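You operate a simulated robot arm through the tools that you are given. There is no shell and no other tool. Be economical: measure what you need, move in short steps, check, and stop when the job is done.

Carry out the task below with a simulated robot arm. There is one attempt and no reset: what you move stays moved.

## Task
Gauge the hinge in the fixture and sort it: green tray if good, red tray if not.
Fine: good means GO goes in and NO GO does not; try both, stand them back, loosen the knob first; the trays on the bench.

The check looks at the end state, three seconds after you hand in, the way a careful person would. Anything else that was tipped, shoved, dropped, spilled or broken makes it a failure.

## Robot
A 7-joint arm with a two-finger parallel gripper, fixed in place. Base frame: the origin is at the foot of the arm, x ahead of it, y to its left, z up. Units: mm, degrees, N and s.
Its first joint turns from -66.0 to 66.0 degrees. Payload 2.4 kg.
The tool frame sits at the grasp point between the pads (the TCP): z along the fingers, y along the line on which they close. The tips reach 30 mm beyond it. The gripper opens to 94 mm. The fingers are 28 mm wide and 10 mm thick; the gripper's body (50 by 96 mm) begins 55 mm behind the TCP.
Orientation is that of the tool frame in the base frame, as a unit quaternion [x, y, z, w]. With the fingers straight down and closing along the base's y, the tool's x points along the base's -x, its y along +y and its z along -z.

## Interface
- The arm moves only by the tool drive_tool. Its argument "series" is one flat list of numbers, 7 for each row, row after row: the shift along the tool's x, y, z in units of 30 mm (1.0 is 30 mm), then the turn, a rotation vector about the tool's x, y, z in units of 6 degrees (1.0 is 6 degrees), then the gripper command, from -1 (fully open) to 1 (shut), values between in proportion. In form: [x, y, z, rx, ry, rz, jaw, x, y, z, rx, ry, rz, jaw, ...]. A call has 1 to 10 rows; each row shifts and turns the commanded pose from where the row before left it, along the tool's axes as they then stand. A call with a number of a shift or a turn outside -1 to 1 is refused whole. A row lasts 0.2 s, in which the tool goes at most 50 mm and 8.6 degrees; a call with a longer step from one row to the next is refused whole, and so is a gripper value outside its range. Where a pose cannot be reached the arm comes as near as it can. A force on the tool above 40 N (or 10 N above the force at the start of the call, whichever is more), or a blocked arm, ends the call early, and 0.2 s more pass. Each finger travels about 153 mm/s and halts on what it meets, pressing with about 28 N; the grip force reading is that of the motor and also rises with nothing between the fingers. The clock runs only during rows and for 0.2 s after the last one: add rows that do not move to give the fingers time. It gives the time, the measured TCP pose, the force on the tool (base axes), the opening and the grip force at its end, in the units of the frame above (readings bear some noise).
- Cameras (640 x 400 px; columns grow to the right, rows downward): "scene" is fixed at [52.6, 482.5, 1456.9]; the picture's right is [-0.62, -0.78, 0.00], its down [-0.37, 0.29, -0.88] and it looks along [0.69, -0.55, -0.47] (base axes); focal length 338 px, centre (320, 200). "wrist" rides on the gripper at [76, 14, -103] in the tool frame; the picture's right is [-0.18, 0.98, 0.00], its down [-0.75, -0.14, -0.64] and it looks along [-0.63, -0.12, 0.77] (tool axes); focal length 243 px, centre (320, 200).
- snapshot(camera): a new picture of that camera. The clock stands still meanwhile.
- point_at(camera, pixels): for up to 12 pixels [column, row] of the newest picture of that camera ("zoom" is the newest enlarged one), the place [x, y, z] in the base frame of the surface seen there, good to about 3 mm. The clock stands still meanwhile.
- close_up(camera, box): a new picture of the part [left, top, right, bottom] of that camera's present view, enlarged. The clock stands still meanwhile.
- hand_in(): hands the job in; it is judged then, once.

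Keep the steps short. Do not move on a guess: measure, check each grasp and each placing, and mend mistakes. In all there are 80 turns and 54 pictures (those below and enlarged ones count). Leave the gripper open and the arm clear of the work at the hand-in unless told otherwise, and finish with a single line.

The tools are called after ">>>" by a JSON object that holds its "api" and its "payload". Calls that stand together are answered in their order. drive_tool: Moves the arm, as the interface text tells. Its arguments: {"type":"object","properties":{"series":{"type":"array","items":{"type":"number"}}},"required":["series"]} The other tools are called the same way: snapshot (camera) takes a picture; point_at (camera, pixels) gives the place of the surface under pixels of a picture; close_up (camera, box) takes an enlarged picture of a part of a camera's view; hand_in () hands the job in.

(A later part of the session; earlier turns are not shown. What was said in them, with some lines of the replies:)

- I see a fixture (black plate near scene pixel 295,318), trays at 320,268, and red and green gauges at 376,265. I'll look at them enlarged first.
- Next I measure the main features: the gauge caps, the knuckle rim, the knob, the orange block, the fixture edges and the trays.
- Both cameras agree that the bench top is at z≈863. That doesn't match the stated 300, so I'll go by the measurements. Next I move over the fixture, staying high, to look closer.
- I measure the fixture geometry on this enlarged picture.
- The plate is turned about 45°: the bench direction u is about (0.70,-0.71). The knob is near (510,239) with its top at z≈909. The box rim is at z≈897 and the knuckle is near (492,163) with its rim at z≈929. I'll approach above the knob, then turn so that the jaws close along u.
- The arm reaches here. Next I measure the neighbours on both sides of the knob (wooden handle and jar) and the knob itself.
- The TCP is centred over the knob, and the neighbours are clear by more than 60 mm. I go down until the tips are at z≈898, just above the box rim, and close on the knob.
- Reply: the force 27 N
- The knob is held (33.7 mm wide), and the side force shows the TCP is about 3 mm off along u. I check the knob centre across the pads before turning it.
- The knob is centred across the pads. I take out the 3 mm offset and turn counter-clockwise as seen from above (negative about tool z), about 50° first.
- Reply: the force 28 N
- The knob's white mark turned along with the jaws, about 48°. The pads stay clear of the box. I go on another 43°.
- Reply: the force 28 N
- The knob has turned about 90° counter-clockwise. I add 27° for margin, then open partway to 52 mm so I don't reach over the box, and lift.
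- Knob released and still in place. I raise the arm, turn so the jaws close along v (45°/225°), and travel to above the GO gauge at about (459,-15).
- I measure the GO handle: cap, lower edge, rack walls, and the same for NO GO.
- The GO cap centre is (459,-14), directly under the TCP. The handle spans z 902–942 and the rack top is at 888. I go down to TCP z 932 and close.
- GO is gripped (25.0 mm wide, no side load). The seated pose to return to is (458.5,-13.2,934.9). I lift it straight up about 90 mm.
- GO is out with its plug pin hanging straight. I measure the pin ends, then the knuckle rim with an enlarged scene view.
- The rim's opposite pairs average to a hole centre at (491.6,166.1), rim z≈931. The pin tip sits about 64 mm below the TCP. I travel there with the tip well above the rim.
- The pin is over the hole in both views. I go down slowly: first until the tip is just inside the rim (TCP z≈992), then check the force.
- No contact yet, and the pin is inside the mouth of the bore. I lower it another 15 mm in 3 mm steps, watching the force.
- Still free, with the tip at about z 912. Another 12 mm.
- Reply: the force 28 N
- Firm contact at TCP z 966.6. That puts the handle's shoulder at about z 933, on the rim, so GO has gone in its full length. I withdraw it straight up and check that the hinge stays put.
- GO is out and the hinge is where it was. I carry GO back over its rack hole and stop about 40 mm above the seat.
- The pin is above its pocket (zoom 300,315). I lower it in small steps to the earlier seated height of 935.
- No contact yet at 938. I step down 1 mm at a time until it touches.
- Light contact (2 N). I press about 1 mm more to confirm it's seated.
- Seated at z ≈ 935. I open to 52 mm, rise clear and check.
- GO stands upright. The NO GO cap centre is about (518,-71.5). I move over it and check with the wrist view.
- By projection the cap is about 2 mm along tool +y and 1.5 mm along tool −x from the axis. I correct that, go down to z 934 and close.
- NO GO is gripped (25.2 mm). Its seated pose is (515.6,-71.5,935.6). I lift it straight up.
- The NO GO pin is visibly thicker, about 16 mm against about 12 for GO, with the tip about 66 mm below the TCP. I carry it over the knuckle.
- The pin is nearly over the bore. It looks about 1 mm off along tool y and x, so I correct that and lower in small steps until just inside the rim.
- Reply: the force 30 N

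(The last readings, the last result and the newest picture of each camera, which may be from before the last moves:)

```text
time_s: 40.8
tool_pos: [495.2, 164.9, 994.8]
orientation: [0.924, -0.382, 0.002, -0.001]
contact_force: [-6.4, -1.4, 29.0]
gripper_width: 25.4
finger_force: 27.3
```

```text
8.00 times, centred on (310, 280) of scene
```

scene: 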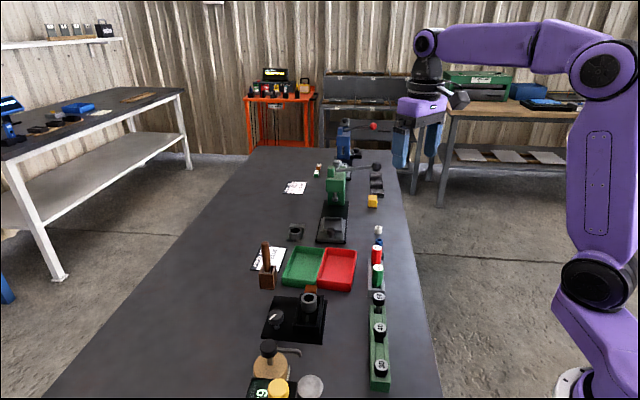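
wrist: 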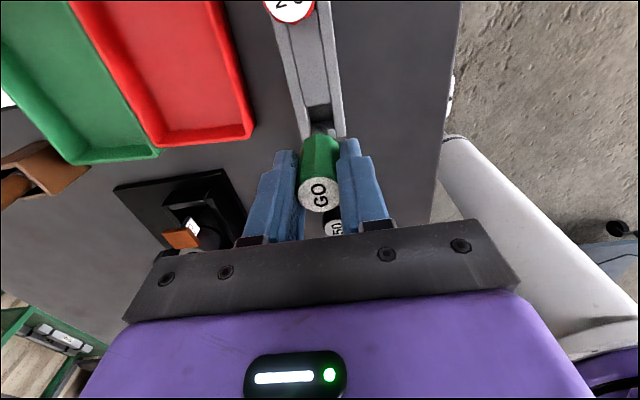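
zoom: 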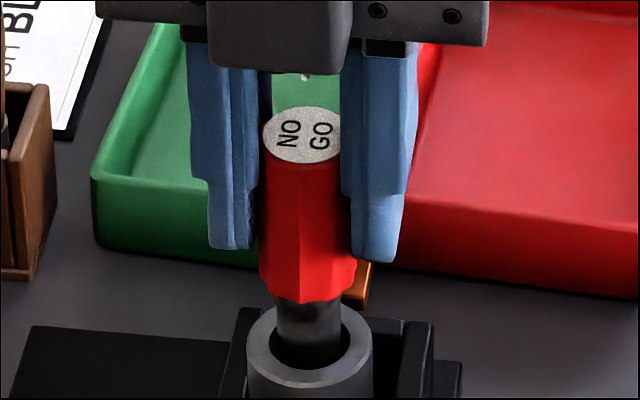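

Contact of 29 N just below the rim. The pin sits toward the +u side, so this could be misalignment. I back off 6 mm, shift 2.5 mm toward −u, and try again.

>>> {"api": "drive_tool", "payload": {"series": [0, 0, -0.3, 0, 0, 0, 0.6, -0.08, 0.025, 0, 0, 0, 0, 0.6, 0, 0, 0, 0, 0, 0, 0.6]}}

>>> {"api": "drive_tool", "payload": {"series": [0, 0, 0.08, 0, 0, 0, 0.6, 0, 0, 0.08, 0, 0, 0, 0.6, 0, 0, 0.05, 0, 0, 0, 0.6, 0, 0, 0.05, 0, 0, 0, 0.6, 0, 0, 0, 0, 0, 0, 0.6]}}

>>> {"api": "close_up", "payload": {"camera": "scene", "box": [278, 265, 342, 315]}}

```text
time_s: 41.6
tool_pos: [490.0, 166.2, 1002.4]
orientation: [0.924, -0.382, 0.0, 0.0]
contact_force: [0.5, 0.4, 0.2]
gripper_width: 25.0
finger_force: 28.2
```

```text
time_s: 42.8
tool_pos: [491.1, 164.7, 995.7]
orientation: [0.924, -0.382, 0.001, -0.001]
contact_force: [3.2, -2.1, 14.0]
gripper_width: 24.8
finger_force: 27.9
```

```text
8.00 times, centred on (310, 290) of scene
```

zoom: 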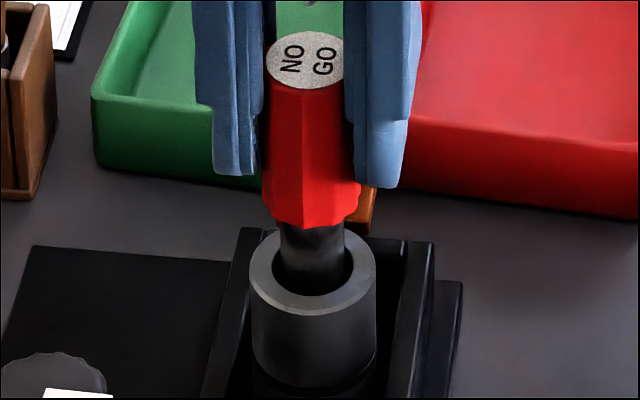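

Contact again at nearly the same depth, with the side force reversed, so the true centre lies between the two tries. One more try at the midpoint, pressing to about 25–30 N.

>>> {"api": "drive_tool", "payload": {"series": [0, 0, -0.2, 0, 0, 0, 0.6, 0.04, -0.005, 0, 0, 0, 0, 0.6, 0, 0, 0, 0, 0, 0, 0.6, 0, 0, 0.1, 0, 0, 0, 0.6, 0, 0, 0.07, 0, 0, 0, 0.6, 0, 0, 0.05, 0, 0, 0, 0.6, 0, 0, 0.05, 0, 0, 0, 0.6, 0, 0, 0, 0, 0, 0, 0.6]}}

>>> {"api": "close_up", "payload": {"camera": "scene", "box": [278, 265, 342, 315]}}

```text
time_s: 44.6
tool_pos: [490.6, 164.9, 994.3]
orientation: [0.924, -0.381, 0.002, -0.002]
contact_force: [-1.1, -3.1, 27.5]
gripper_width: 25.1
finger_force: 28.3
```

```text
8.00 times, centred on (310, 290) of scene
```

zoom: 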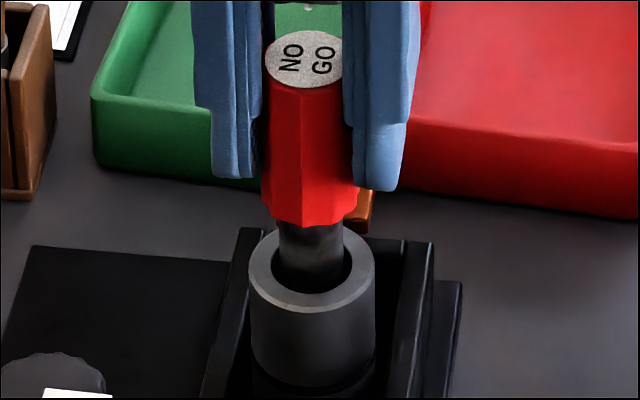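

Three tries within ±1.2 mm all stop at the same depth. To rule out the pin simply sitting on the rim through a u-offset, I look from the wrist side and probe where the pin enters.

>>> {"api": "close_up", "payload": {"camera": "wrist", "box": [292, 85, 356, 145]}}

>>> {"api": "point_at", "payload": {"camera": "scene", "pixels": [[308, 297], [308, 299], [308, 300], [308, 301], [308, 302], [308, 303], [308, 305], [300, 298], [318, 298]]}}

```text
6.67 times, centred on (324, 115) of wrist
```

zoom: 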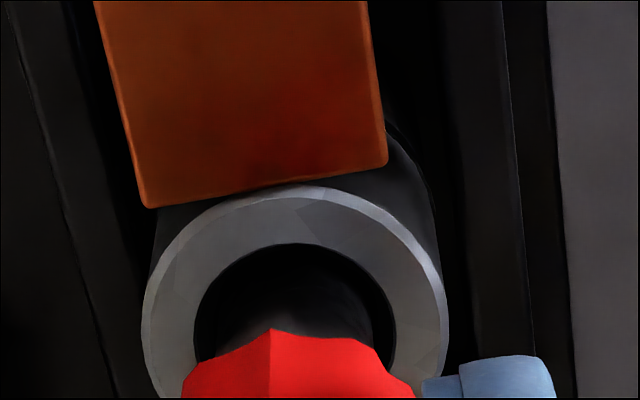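

```text
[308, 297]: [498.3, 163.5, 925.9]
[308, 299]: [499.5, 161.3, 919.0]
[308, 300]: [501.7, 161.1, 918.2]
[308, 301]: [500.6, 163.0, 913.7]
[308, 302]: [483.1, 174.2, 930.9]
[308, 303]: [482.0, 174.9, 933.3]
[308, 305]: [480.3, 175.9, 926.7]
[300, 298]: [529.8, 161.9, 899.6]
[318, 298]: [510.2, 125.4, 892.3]
```

The wrist view shows the pin inside the mouth with a gap around it. To be sure this is a real no-go and not misalignment, I probe two more offsets (±1 mm in v and a bit in u), watching depth against force.

>>> {"api": "drive_tool", "payload": {"series": [0, 0, -0.25, 0, 0, 0, 0.6, 0.02, 0.04, 0, 0, 0, 0, 0.6, 0, 0, 0, 0, 0, 0, 0.6, 0, 0, 0.1, 0, 0, 0, 0.6, 0, 0, 0.08, 0, 0, 0, 0.6, 0, 0, 0.05, 0, 0, 0, 0.6, 0, 0, 0.02, 0, 0, 0, 0.6, 0, 0, 0, 0, 0, 0, 0.6]}}

>>> {"api": "drive_tool", "payload": {"series": [0, 0, -0.25, 0, 0, 0, 0.6, 0, -0.07, 0, 0, 0, 0, 0.6, 0, 0, 0, 0, 0, 0, 0.6, 0, 0, 0.1, 0, 0, 0, 0.6, 0, 0, 0.08, 0, 0, 0, 0.6, 0, 0, 0.05, 0, 0, 0, 0.6, 0, 0, 0.02, 0, 0, 0, 0.6, 0, 0, 0, 0, 0, 0, 0.6]}}

```text
time_s: 46.4
tool_pos: [490.8, 164.2, 993.7]
orientation: [0.924, -0.382, 0.002, -0.001]
contact_force: [1.9, 4.3, 16.6]
gripper_width: 25.0
finger_force: 27.9
```

```text
time_s: 48.2
tool_pos: [492.4, 165.1, 992.8]
orientation: [0.924, -0.382, 0.001, 0.0]
contact_force: [-6.2, -2.6, 26.8]
gripper_width: 25.3
finger_force: 28.5
```

Every try stops at the same depth, with side forces pointing back to centre, so NO GO sits on the lead-in and does not enter. I withdraw it and read the pose.

>>> {"api": "drive_tool", "payload": {"series": [0, 0, -0.3, 0, 0, 0, 0.6, 0, 0, -0.5, 0, 0, 0, 0.6, 0, 0, -0.7, 0, 0, 0, 0.6, 0, 0, 0, 0, 0, 0, 0.6, 0, 0, 0, 0, 0, 0, 0.6]}}

```text
time_s: 49.4
tool_pos: [491.7, 165.7, 1037.6]
orientation: [0.924, -0.382, 0.001, 0.0]
contact_force: [0.6, 0.2, -1.2]
gripper_width: 25.1
finger_force: 27.8
```

I carry NO GO back over its rack pocket and stop about 45 mm above the seat.

>>> {"api": "drive_tool", "payload": {"series": [0.877, 0.719, 0, 0, 0, 0, 0.6, 0.877, 0.719, 0, 0, 0, 0, 0.6, 0.877, 0.719, 0, 0, 0, 0, 0.6, 0.877, 0.719, 0, 0, 0, 0, 0.6, 0.877, 0.719, 0, 0, 0, 0, 0.6, 0.877, 0.719, 0, 0, 0, 0, 0.6, 0.877, 0.719, 0, 0, 0, 0, 0.6, 0, 0, 0.9, 0, 0, 0, 0.6, 0, 0, 0.9, 0, 0, 0, 0.6, 0, 0, 0, 0, 0, 0, 0.6]}}

>>> {"api": "close_up", "payload": {"camera": "scene", "box": [340, 220, 420, 290]}}

```text
time_s: 51.6
tool_pos: [515.9, -71.2, 983.1]
orientation: [0.924, -0.382, 0.0, 0.0]
contact_force: [1.1, 0.2, -1.0]
gripper_width: 25.0
finger_force: 28.1
```

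```text
5.71 times, centred on (380, 255) of scene
```

zoom: 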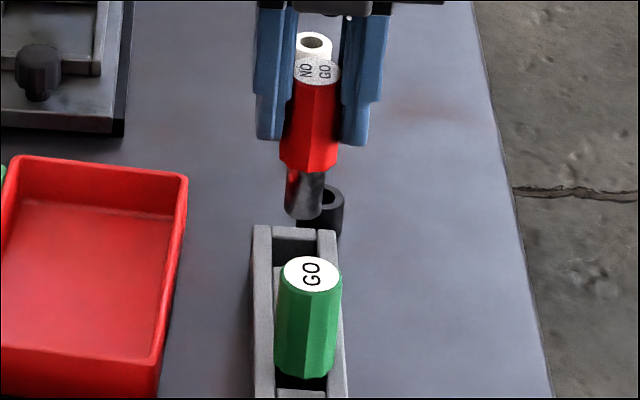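

The pin is above its pocket. I lower to about 941 first, then touch down in fine steps.

>>> {"api": "drive_tool", "payload": {"series": [-0.01, 0, 0.5, 0, 0, 0, 0.6, 0, 0, 0.4, 0, 0, 0, 0.6, 0, 0, 0.2, 0, 0, 0, 0.6, 0, 0, 0.1, 0, 0, 0, 0.6, 0, 0, 0.1, 0, 0, 0, 0.6, 0, 0, 0, 0, 0, 0, 0.6]}}

>>> {"api": "drive_tool", "payload": {"series": [0, 0, 0.035, 0, 0, 0, 0.6, 0, 0, 0.035, 0, 0, 0, 0.6, 0, 0, 0.035, 0, 0, 0, 0.6, 0, 0, 0, 0, 0, 0, 0.6]}}

```text
time_s: 53.0
tool_pos: [515.8, -72.1, 944.1]
orientation: [0.924, -0.382, 0.0, 0.001]
contact_force: [-0.1, 0.8, -2.5]
gripper_width: 25.0
finger_force: 28.2
```

```text
time_s: 54.0
tool_pos: [515.1, -71.2, 941.1]
orientation: [0.924, -0.382, 0.0, 0.0]
contact_force: [0.3, -0.1, -0.2]
gripper_width: 24.9
finger_force: 27.7
```

>>> {"api": "drive_tool", "payload": {"series": [0, 0, 0.05, 0, 0, 0, 0.6, 0, 0, 0.05, 0, 0, 0, 0.6, 0, 0, 0.035, 0, 0, 0, 0.6, 0, 0, 0, 0, 0, 0, 0.6]}}

```text
time_s: 55.0
tool_pos: [515.6, -71.0, 939.3]
orientation: [0.924, -0.381, 0.001, 0.0]
contact_force: [-6.9, 0.0, 24.9]
gripper_width: 25.0
finger_force: 27.7
```

Contact at 939, 4 mm above the earlier seat. I look before doing anything else.

>>> {"api": "close_up", "payload": {"camera": "scene", "box": [340, 220, 420, 290]}}

>>> {"api": "point_at", "payload": {"camera": "zoom", "pixels": [[300, 185], [304, 215], [304, 225], [304, 230], [312, 130], [300, 200]]}}

```text
5.71 times, centred on (380, 255) of scene
```

zoom: 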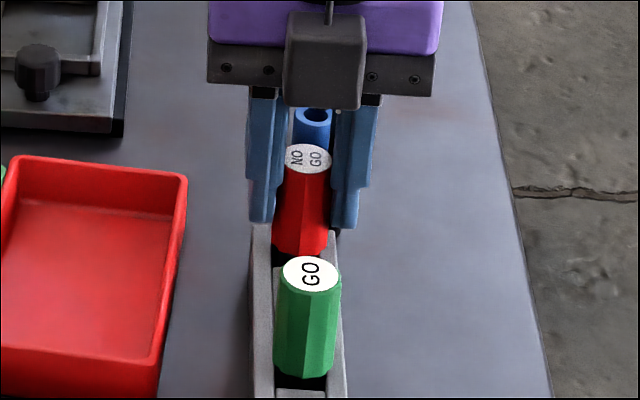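

```text
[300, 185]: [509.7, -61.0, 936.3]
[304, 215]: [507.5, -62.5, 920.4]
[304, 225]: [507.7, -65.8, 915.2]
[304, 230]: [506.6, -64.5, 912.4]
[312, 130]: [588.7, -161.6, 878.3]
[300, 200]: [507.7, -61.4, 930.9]
```

The cap and handle bottom are at the same picture heights as when it was first seated (row 247.5/264.5), so it is seated and had only shifted in the grip. I release it, rise and check.

>>> {"api": "drive_tool", "payload": {"series": [0, 0, -0.06, 0, 0, 0, 0.4, 0, 0, 0, 0, 0, 0, -0.1, 0, 0, 0, 0, 0, 0, -0.1, 0, 0, -0.8, 0, 0, 0, -0.1, 0, 0, -0.8, 0, 0, 0, -0.1, 0, 0, -0.8, 0, 0, 0, -0.1, 0, 0, -0.8, 0, 0, 0, -0.1, 0, 0, 0, 0, 0, 0, -0.1]}}

>>> {"api": "close_up", "payload": {"camera": "scene", "box": [340, 230, 420, 300]}}

```text
time_s: 56.8
tool_pos: [516.5, -72.4, 1034.8]
orientation: [0.924, -0.381, 0.0, 0.0]
contact_force: [-0.6, -0.1, 0.1]
gripper_width: 51.5
finger_force: 0.1
```

```text
5.71 times, centred on (380, 265) of scene
```

zoom: 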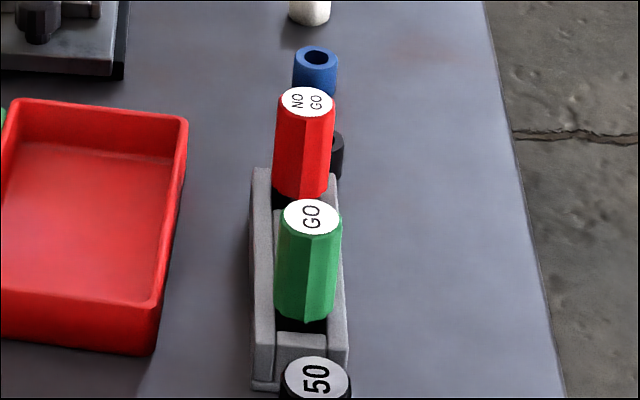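

Both gauges stand upright in the rack. I go above the knuckle to look down its bore as a cross-check and to line up the grasp.

>>> {"api": "drive_tool", "payload": {"series": [-0.887, -0.719, 0, 0, 0, 0, -0.1, -0.887, -0.719, 0, 0, 0, 0, -0.1, -0.887, -0.719, 0, 0, 0, 0, -0.1, -0.887, -0.719, 0, 0, 0, 0, -0.1, -0.887, -0.719, 0, 0, 0, 0, -0.1, -0.887, -0.719, 0, 0, 0, 0, -0.1, -0.887, -0.719, 0, 0, 0, 0, -0.1, 0, 0, 0, 0, 0, 0, -0.1]}}

>>> {"api": "close_up", "payload": {"camera": "wrist", "box": [280, 80, 360, 160]}}

>>> {"api": "point_at", "payload": {"camera": "zoom", "pixels": [[320, 200], [320, 180], [320, 220], [300, 200], [345, 200], [320, 160], [320, 240], [320, 60], [290, 250], [345, 250]]}}

```text
time_s: 58.6
tool_pos: [490.2, 167.9, 1035.1]
orientation: [0.924, -0.382, -0.001, 0.0]
contact_force: [-0.2, 0.6, 0.6]
gripper_width: 51.7
finger_force: 0.1
```

```text
5.00 times, centred on (320, 120) of wrist
```

zoom: 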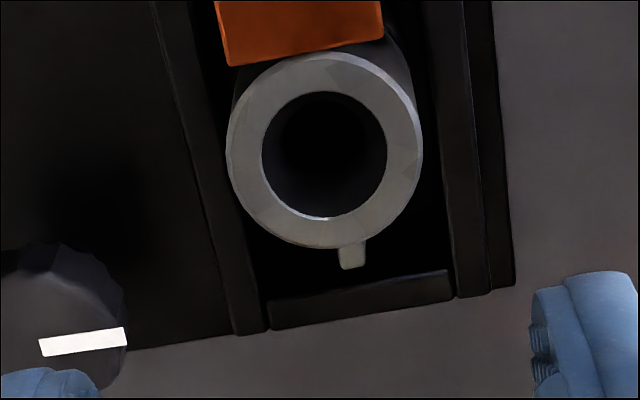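

```text
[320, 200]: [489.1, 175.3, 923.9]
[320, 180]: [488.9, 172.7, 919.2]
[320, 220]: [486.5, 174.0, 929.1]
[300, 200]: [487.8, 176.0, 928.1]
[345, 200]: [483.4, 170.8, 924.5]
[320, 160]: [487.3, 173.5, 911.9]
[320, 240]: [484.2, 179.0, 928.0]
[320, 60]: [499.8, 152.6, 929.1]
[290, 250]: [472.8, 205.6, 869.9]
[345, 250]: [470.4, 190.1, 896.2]
```

Ray geometry on the bore gives a radius of about 10.4 mm at the mouth, narrowing to about 7 mm deeper, i.e. a lead-in and a bore of about 14 mm. That agrees with the tries: GO (~12 mm) goes in and NO GO (~17 mm) does not. The hinge is good, so it goes in the green tray.

Now I grasp the knuckle with the tips above the box walls (z≈901).

>>> {"api": "drive_tool", "payload": {"series": [0.08, 0.028, 0.86, 0, 0, 0, -0.1, 0, 0, 0.86, 0, 0, 0, -0.1, 0, 0, 0.86, 0, 0, 0, -0.1, 0, 0, 0.86, 0, 0, 0, -0.1, 0, 0, 0, 0, 0, 0, -0.1, 0, 0, 0, 0, 0, 0, 0.2, 0, 0, 0, 0, 0, 0, 0.6, 0, 0, 0, 0, 0, 0, 0.6]}}

>>> {"api": "close_up", "payload": {"camera": "scene", "box": [260, 250, 350, 330]}}

```text
time_s: 60.4
tool_pos: [491.7, 164.5, 931.4]
orientation: [0.924, -0.382, 0.0, 0.0]
contact_force: [0.4, 0.5, -0.2]
gripper_width: 33.6
finger_force: 28.2
```

```text
5.00 times, centred on (305, 290) of scene
```

zoom: 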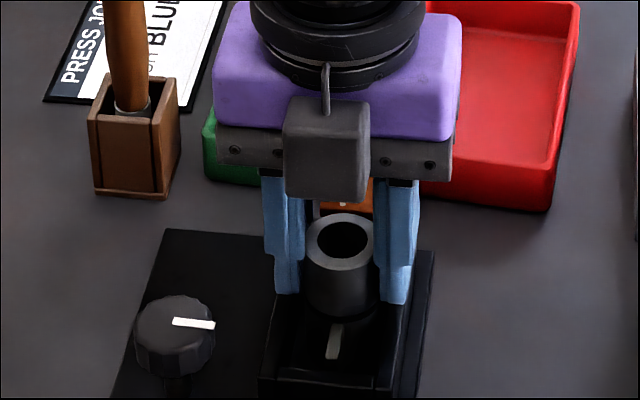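

The knuckle is gripped (33.6 mm wide, no side load). I lift it straight up, gently at first.

>>> {"api": "drive_tool", "payload": {"series": [0, 0, -0.15, 0, 0, 0, 0.6, 0, 0, -0.15, 0, 0, 0, 0.6, 0, 0, -0.2, 0, 0, 0, 0.6, 0, 0, -0.3, 0, 0, 0, 0.6, 0, 0, -0.6, 0, 0, 0, 0.6, 0, 0, -0.8, 0, 0, 0, 0.6, 0, 0, -0.8, 0, 0, 0, 0.6, 0, 0, -0.8, 0, 0, 0, 0.6]}}

>>> {"api": "close_up", "payload": {"camera": "scene", "box": [250, 230, 362, 320]}}

>>> {"api": "point_at", "payload": {"camera": "zoom", "pixels": [[250, 130], [250, 90], [275, 110], [290, 165], [240, 185], [320, 150], [205, 145], [300, 60]]}}

```text
time_s: 62.2
tool_pos: [491.7, 165.2, 1045.3]
orientation: [0.924, -0.382, 0.0, 0.0]
contact_force: [0.9, 0.7, -2.2]
gripper_width: 33.5
finger_force: 28.2
```

```text
4.44 times, centred on (306, 275) of scene
```

zoom: 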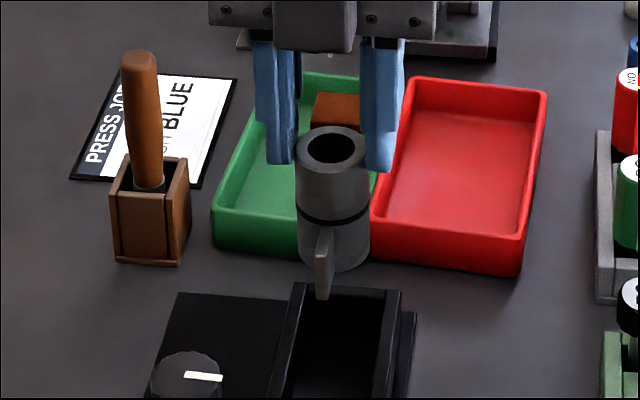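

```text
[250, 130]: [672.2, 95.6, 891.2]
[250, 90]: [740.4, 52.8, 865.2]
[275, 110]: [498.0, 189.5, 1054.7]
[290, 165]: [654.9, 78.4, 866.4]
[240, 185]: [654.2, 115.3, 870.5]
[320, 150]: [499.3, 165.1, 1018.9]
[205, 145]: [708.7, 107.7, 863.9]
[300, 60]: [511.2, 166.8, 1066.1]
```

The hinge is free: two barrels, a grey leaf toward −u and the orange leaf toward +u. It came up without touching anything. Before moving over, I measure the green tray's rim and floor.

>>> {"api": "point_at", "payload": {"camera": "zoom", "pixels": [[216, 208], [228, 208], [305, 78], [298, 225], [290, 215], [376, 228], [395, 110], [412, 82], [524, 238], [545, 95], [270, 200], [285, 240]]}}

```text
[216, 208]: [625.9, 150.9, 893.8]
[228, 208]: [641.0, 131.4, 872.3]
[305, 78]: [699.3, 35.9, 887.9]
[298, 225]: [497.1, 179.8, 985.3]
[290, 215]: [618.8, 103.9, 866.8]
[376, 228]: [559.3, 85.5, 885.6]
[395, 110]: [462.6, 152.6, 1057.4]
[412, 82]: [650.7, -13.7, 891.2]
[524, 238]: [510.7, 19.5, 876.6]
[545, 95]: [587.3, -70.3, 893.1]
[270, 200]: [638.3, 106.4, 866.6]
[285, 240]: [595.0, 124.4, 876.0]
```

The green tray centre works out at about (634,77), with the floor at ≈866 and the rim at ≈890. I move over it at the present height; the hinge bottom is at z≈986.

>>> {"api": "drive_tool", "payload": {"series": [0.905, -0.2125, 0, 0, 0, 0, 0.6, 0.905, -0.2125, 0, 0, 0, 0, 0.6, 0.905, -0.2125, 0, 0, 0, 0, 0.6, 0.905, -0.2125, 0, 0, 0, 0, 0.6, 0.905, -0.2125, 0, 0, 0, 0, 0.6, 0.905, -0.2125, 0, 0, 0, 0, 0.6, 0, 0, 0, 0, 0, 0, 0.6, 0, 0, 0.9, 0, 0, 0, 0.6, 0, 0, 0.9, 0, 0, 0, 0.6, 0, 0, 0, 0, 0, 0, 0.6]}}

>>> {"api": "close_up", "payload": {"camera": "scene", "box": [250, 210, 362, 300]}}

```text
time_s: 64.4
tool_pos: [634.5, 77.0, 990.8]
orientation: [0.924, -0.382, 0.0, 0.0]
contact_force: [0.0, -0.2, -2.1]
gripper_width: 33.5
finger_force: 28.0
```

```text
4.44 times, centred on (306, 255) of scene
```

zoom: 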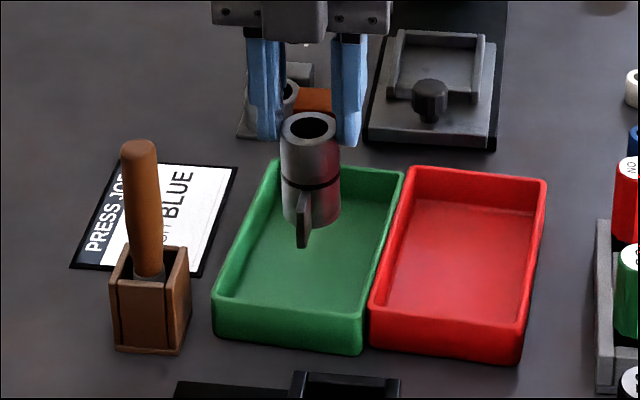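

The rim now sits only about 5–8 mm above the fingertips: the hinge slid in the grip as it left the box, but it has been steady since. Its bottom is at about z 908, roughly 42 mm above the tray floor. I lower gently.

>>> {"api": "drive_tool", "payload": {"series": [0, 0, 0.25, 0, 0, 0, 0.6, 0, 0, 0.25, 0, 0, 0, 0.6, 0, 0, 0.25, 0, 0, 0, 0.6, 0, 0, 0.15, 0, 0, 0, 0.6, 0, 0, 0.1, 0, 0, 0, 0.6, 0, 0, 0, 0, 0, 0, 0.6]}}

```text
time_s: 65.8
tool_pos: [634.7, 75.0, 960.9]
orientation: [0.924, -0.382, 0.0, 0.0]
contact_force: [0.4, -0.1, -3.1]
gripper_width: 33.3
finger_force: 28.1
```

>>> {"api": "drive_tool", "payload": {"series": [0, 0, 0.08, 0, 0, 0, 0.6, 0, 0, 0.08, 0, 0, 0, 0.6, 0, 0, 0.05, 0, 0, 0, 0.6, 0, 0, 0, 0, 0, 0, 0.6]}}

>>> {"api": "close_up", "payload": {"camera": "scene", "box": [270, 220, 350, 290]}}

```text
time_s: 66.8
tool_pos: [633.7, 77.0, 954.8]
orientation: [0.924, -0.382, 0.0, 0.0]
contact_force: [0.3, 0.6, -2.9]
gripper_width: 33.4
finger_force: 27.4
```

```text
5.71 times, centred on (310, 255) of scene
```

zoom: 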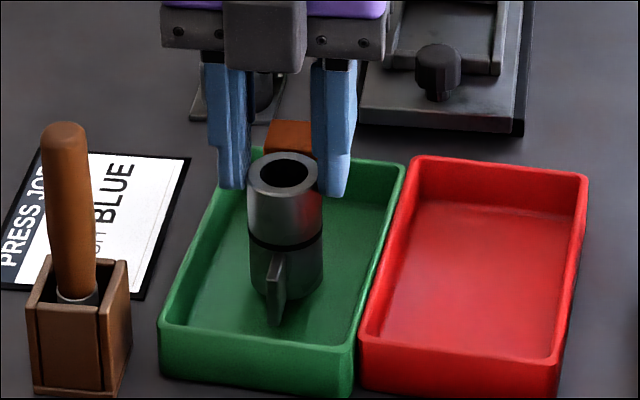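

Almost at the floor and well inside the green tray. I continue in 1.5 mm steps until it touches.

>>> {"api": "drive_tool", "payload": {"series": [0, 0, 0.05, 0, 0, 0, 0.6, 0, 0, 0.05, 0, 0, 0, 0.6, 0, 0, 0.05, 0, 0, 0, 0.6, 0, 0, 0, 0, 0, 0, 0.6]}}

```text
time_s: 67.8
tool_pos: [633.3, 76.1, 951.0]
orientation: [0.924, -0.382, 0.0, 0.001]
contact_force: [-0.5, 0.4, -2.5]
gripper_width: 33.3
finger_force: 28.4
```

>>> {"api": "drive_tool", "payload": {"series": [0, 0, 0.05, 0, 0, 0, 0.6, 0, 0, 0.05, 0, 0, 0, 0.6, 0, 0, 0, 0, 0, 0, 0.6]}}

```text
time_s: 68.6
tool_pos: [635.3, 75.7, 947.9]
orientation: [0.924, -0.382, 0.0, 0.0]
contact_force: [0.2, 0.0, -2.2]
gripper_width: 33.3
finger_force: 28.5
```

>>> {"api": "drive_tool", "payload": {"series": [0, 0, 0.05, 0, 0, 0, 0.6, 0, 0, 0.05, 0, 0, 0, 0.6, 0, 0, 0, 0, 0, 0, 0.6]}}

```text
time_s: 69.4
tool_pos: [635.5, 76.8, 945.1]
orientation: [0.924, -0.382, 0.001, -0.001]
contact_force: [-3.9, -0.5, 10.6]
gripper_width: 33.3
finger_force: 28.0
```

Contact with the tray floor (10 N). I open the fingers and rise straight up.

>>> {"api": "drive_tool", "payload": {"series": [0, 0, -0.03, 0, 0, 0, 0.2, 0, 0, 0, 0, 0, 0, 0, 0, 0, 0, 0, 0, 0, -0.2, 0, 0, 0, 0, 0, 0, -0.2, 0, 0, -0.3, 0, 0, 0, -0.2, 0, 0, -0.8, 0, 0, 0, -0.2, 0, 0, -1, 0, 0, 0, -0.2, 0, 0, -1, 0, 0, 0, -0.2, 0, 0, -1, 0, 0, 0, -0.2]}}

>>> {"api": "close_up", "payload": {"camera": "scene", "box": [260, 220, 356, 300]}}

```text
time_s: 71.4
tool_pos: [633.6, 76.4, 1069.0]
orientation: [0.924, -0.382, -0.001, 0.0]
contact_force: [-0.5, 0.7, -0.4]
gripper_width: 56.1
finger_force: 0.1
```

```text
5.00 times, centred on (308, 260) of scene
```

zoom: 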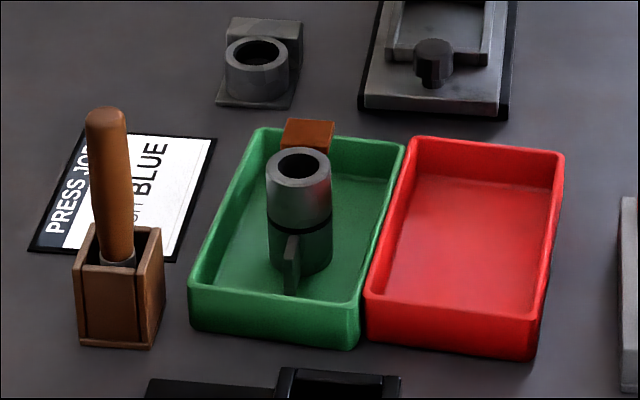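

The hinge stands upright in the green tray. I raise the arm clear, open the gripper fully, and take a last look.

>>> {"api": "drive_tool", "payload": {"series": [0, 0, -1, 0, 0, 0, -0.2, 0, 0, -1, 0, 0, 0, -0.2, 0, 0, -1, 0, 0, 0, -1, -0.4, 0.6, -0.6, 0, 0, 0, -1, -0.4, 0.6, -0.6, 0, 0, 0, -1, -0.4, 0.6, 0, 0, 0, 0, -1, -0.4, 0.6, 0, 0, 0, 0, -1, 0, 0, 0, 0, 0, 0, -1]}}

>>> {"api": "snapshot", "payload": {"camera": "scene"}}

```text
time_s: 73.2
tool_pos: [550.3, 59.8, 1194.5]
orientation: [0.924, -0.382, 0.0, 0.0]
contact_force: [0.1, -0.1, 0.7]
gripper_width: 94.0
finger_force: 0.1
```

```text
4 pictures are left
```

scene: 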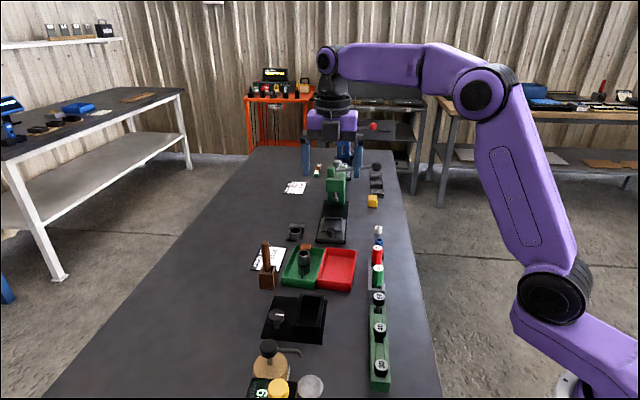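

The hinge is in the green tray, both gauges stand in the rack, the knob is loosened, nothing else has moved, and the arm is clear. I hand in.

>>> {"api": "hand_in", "payload": {}}

```text
The job is handed in.
```

The hinge is good (GO went in fully, NO GO stopped just below the rim on every try), so it now stands in the green tray, with both gauges back in the rack and the knob loosened first.
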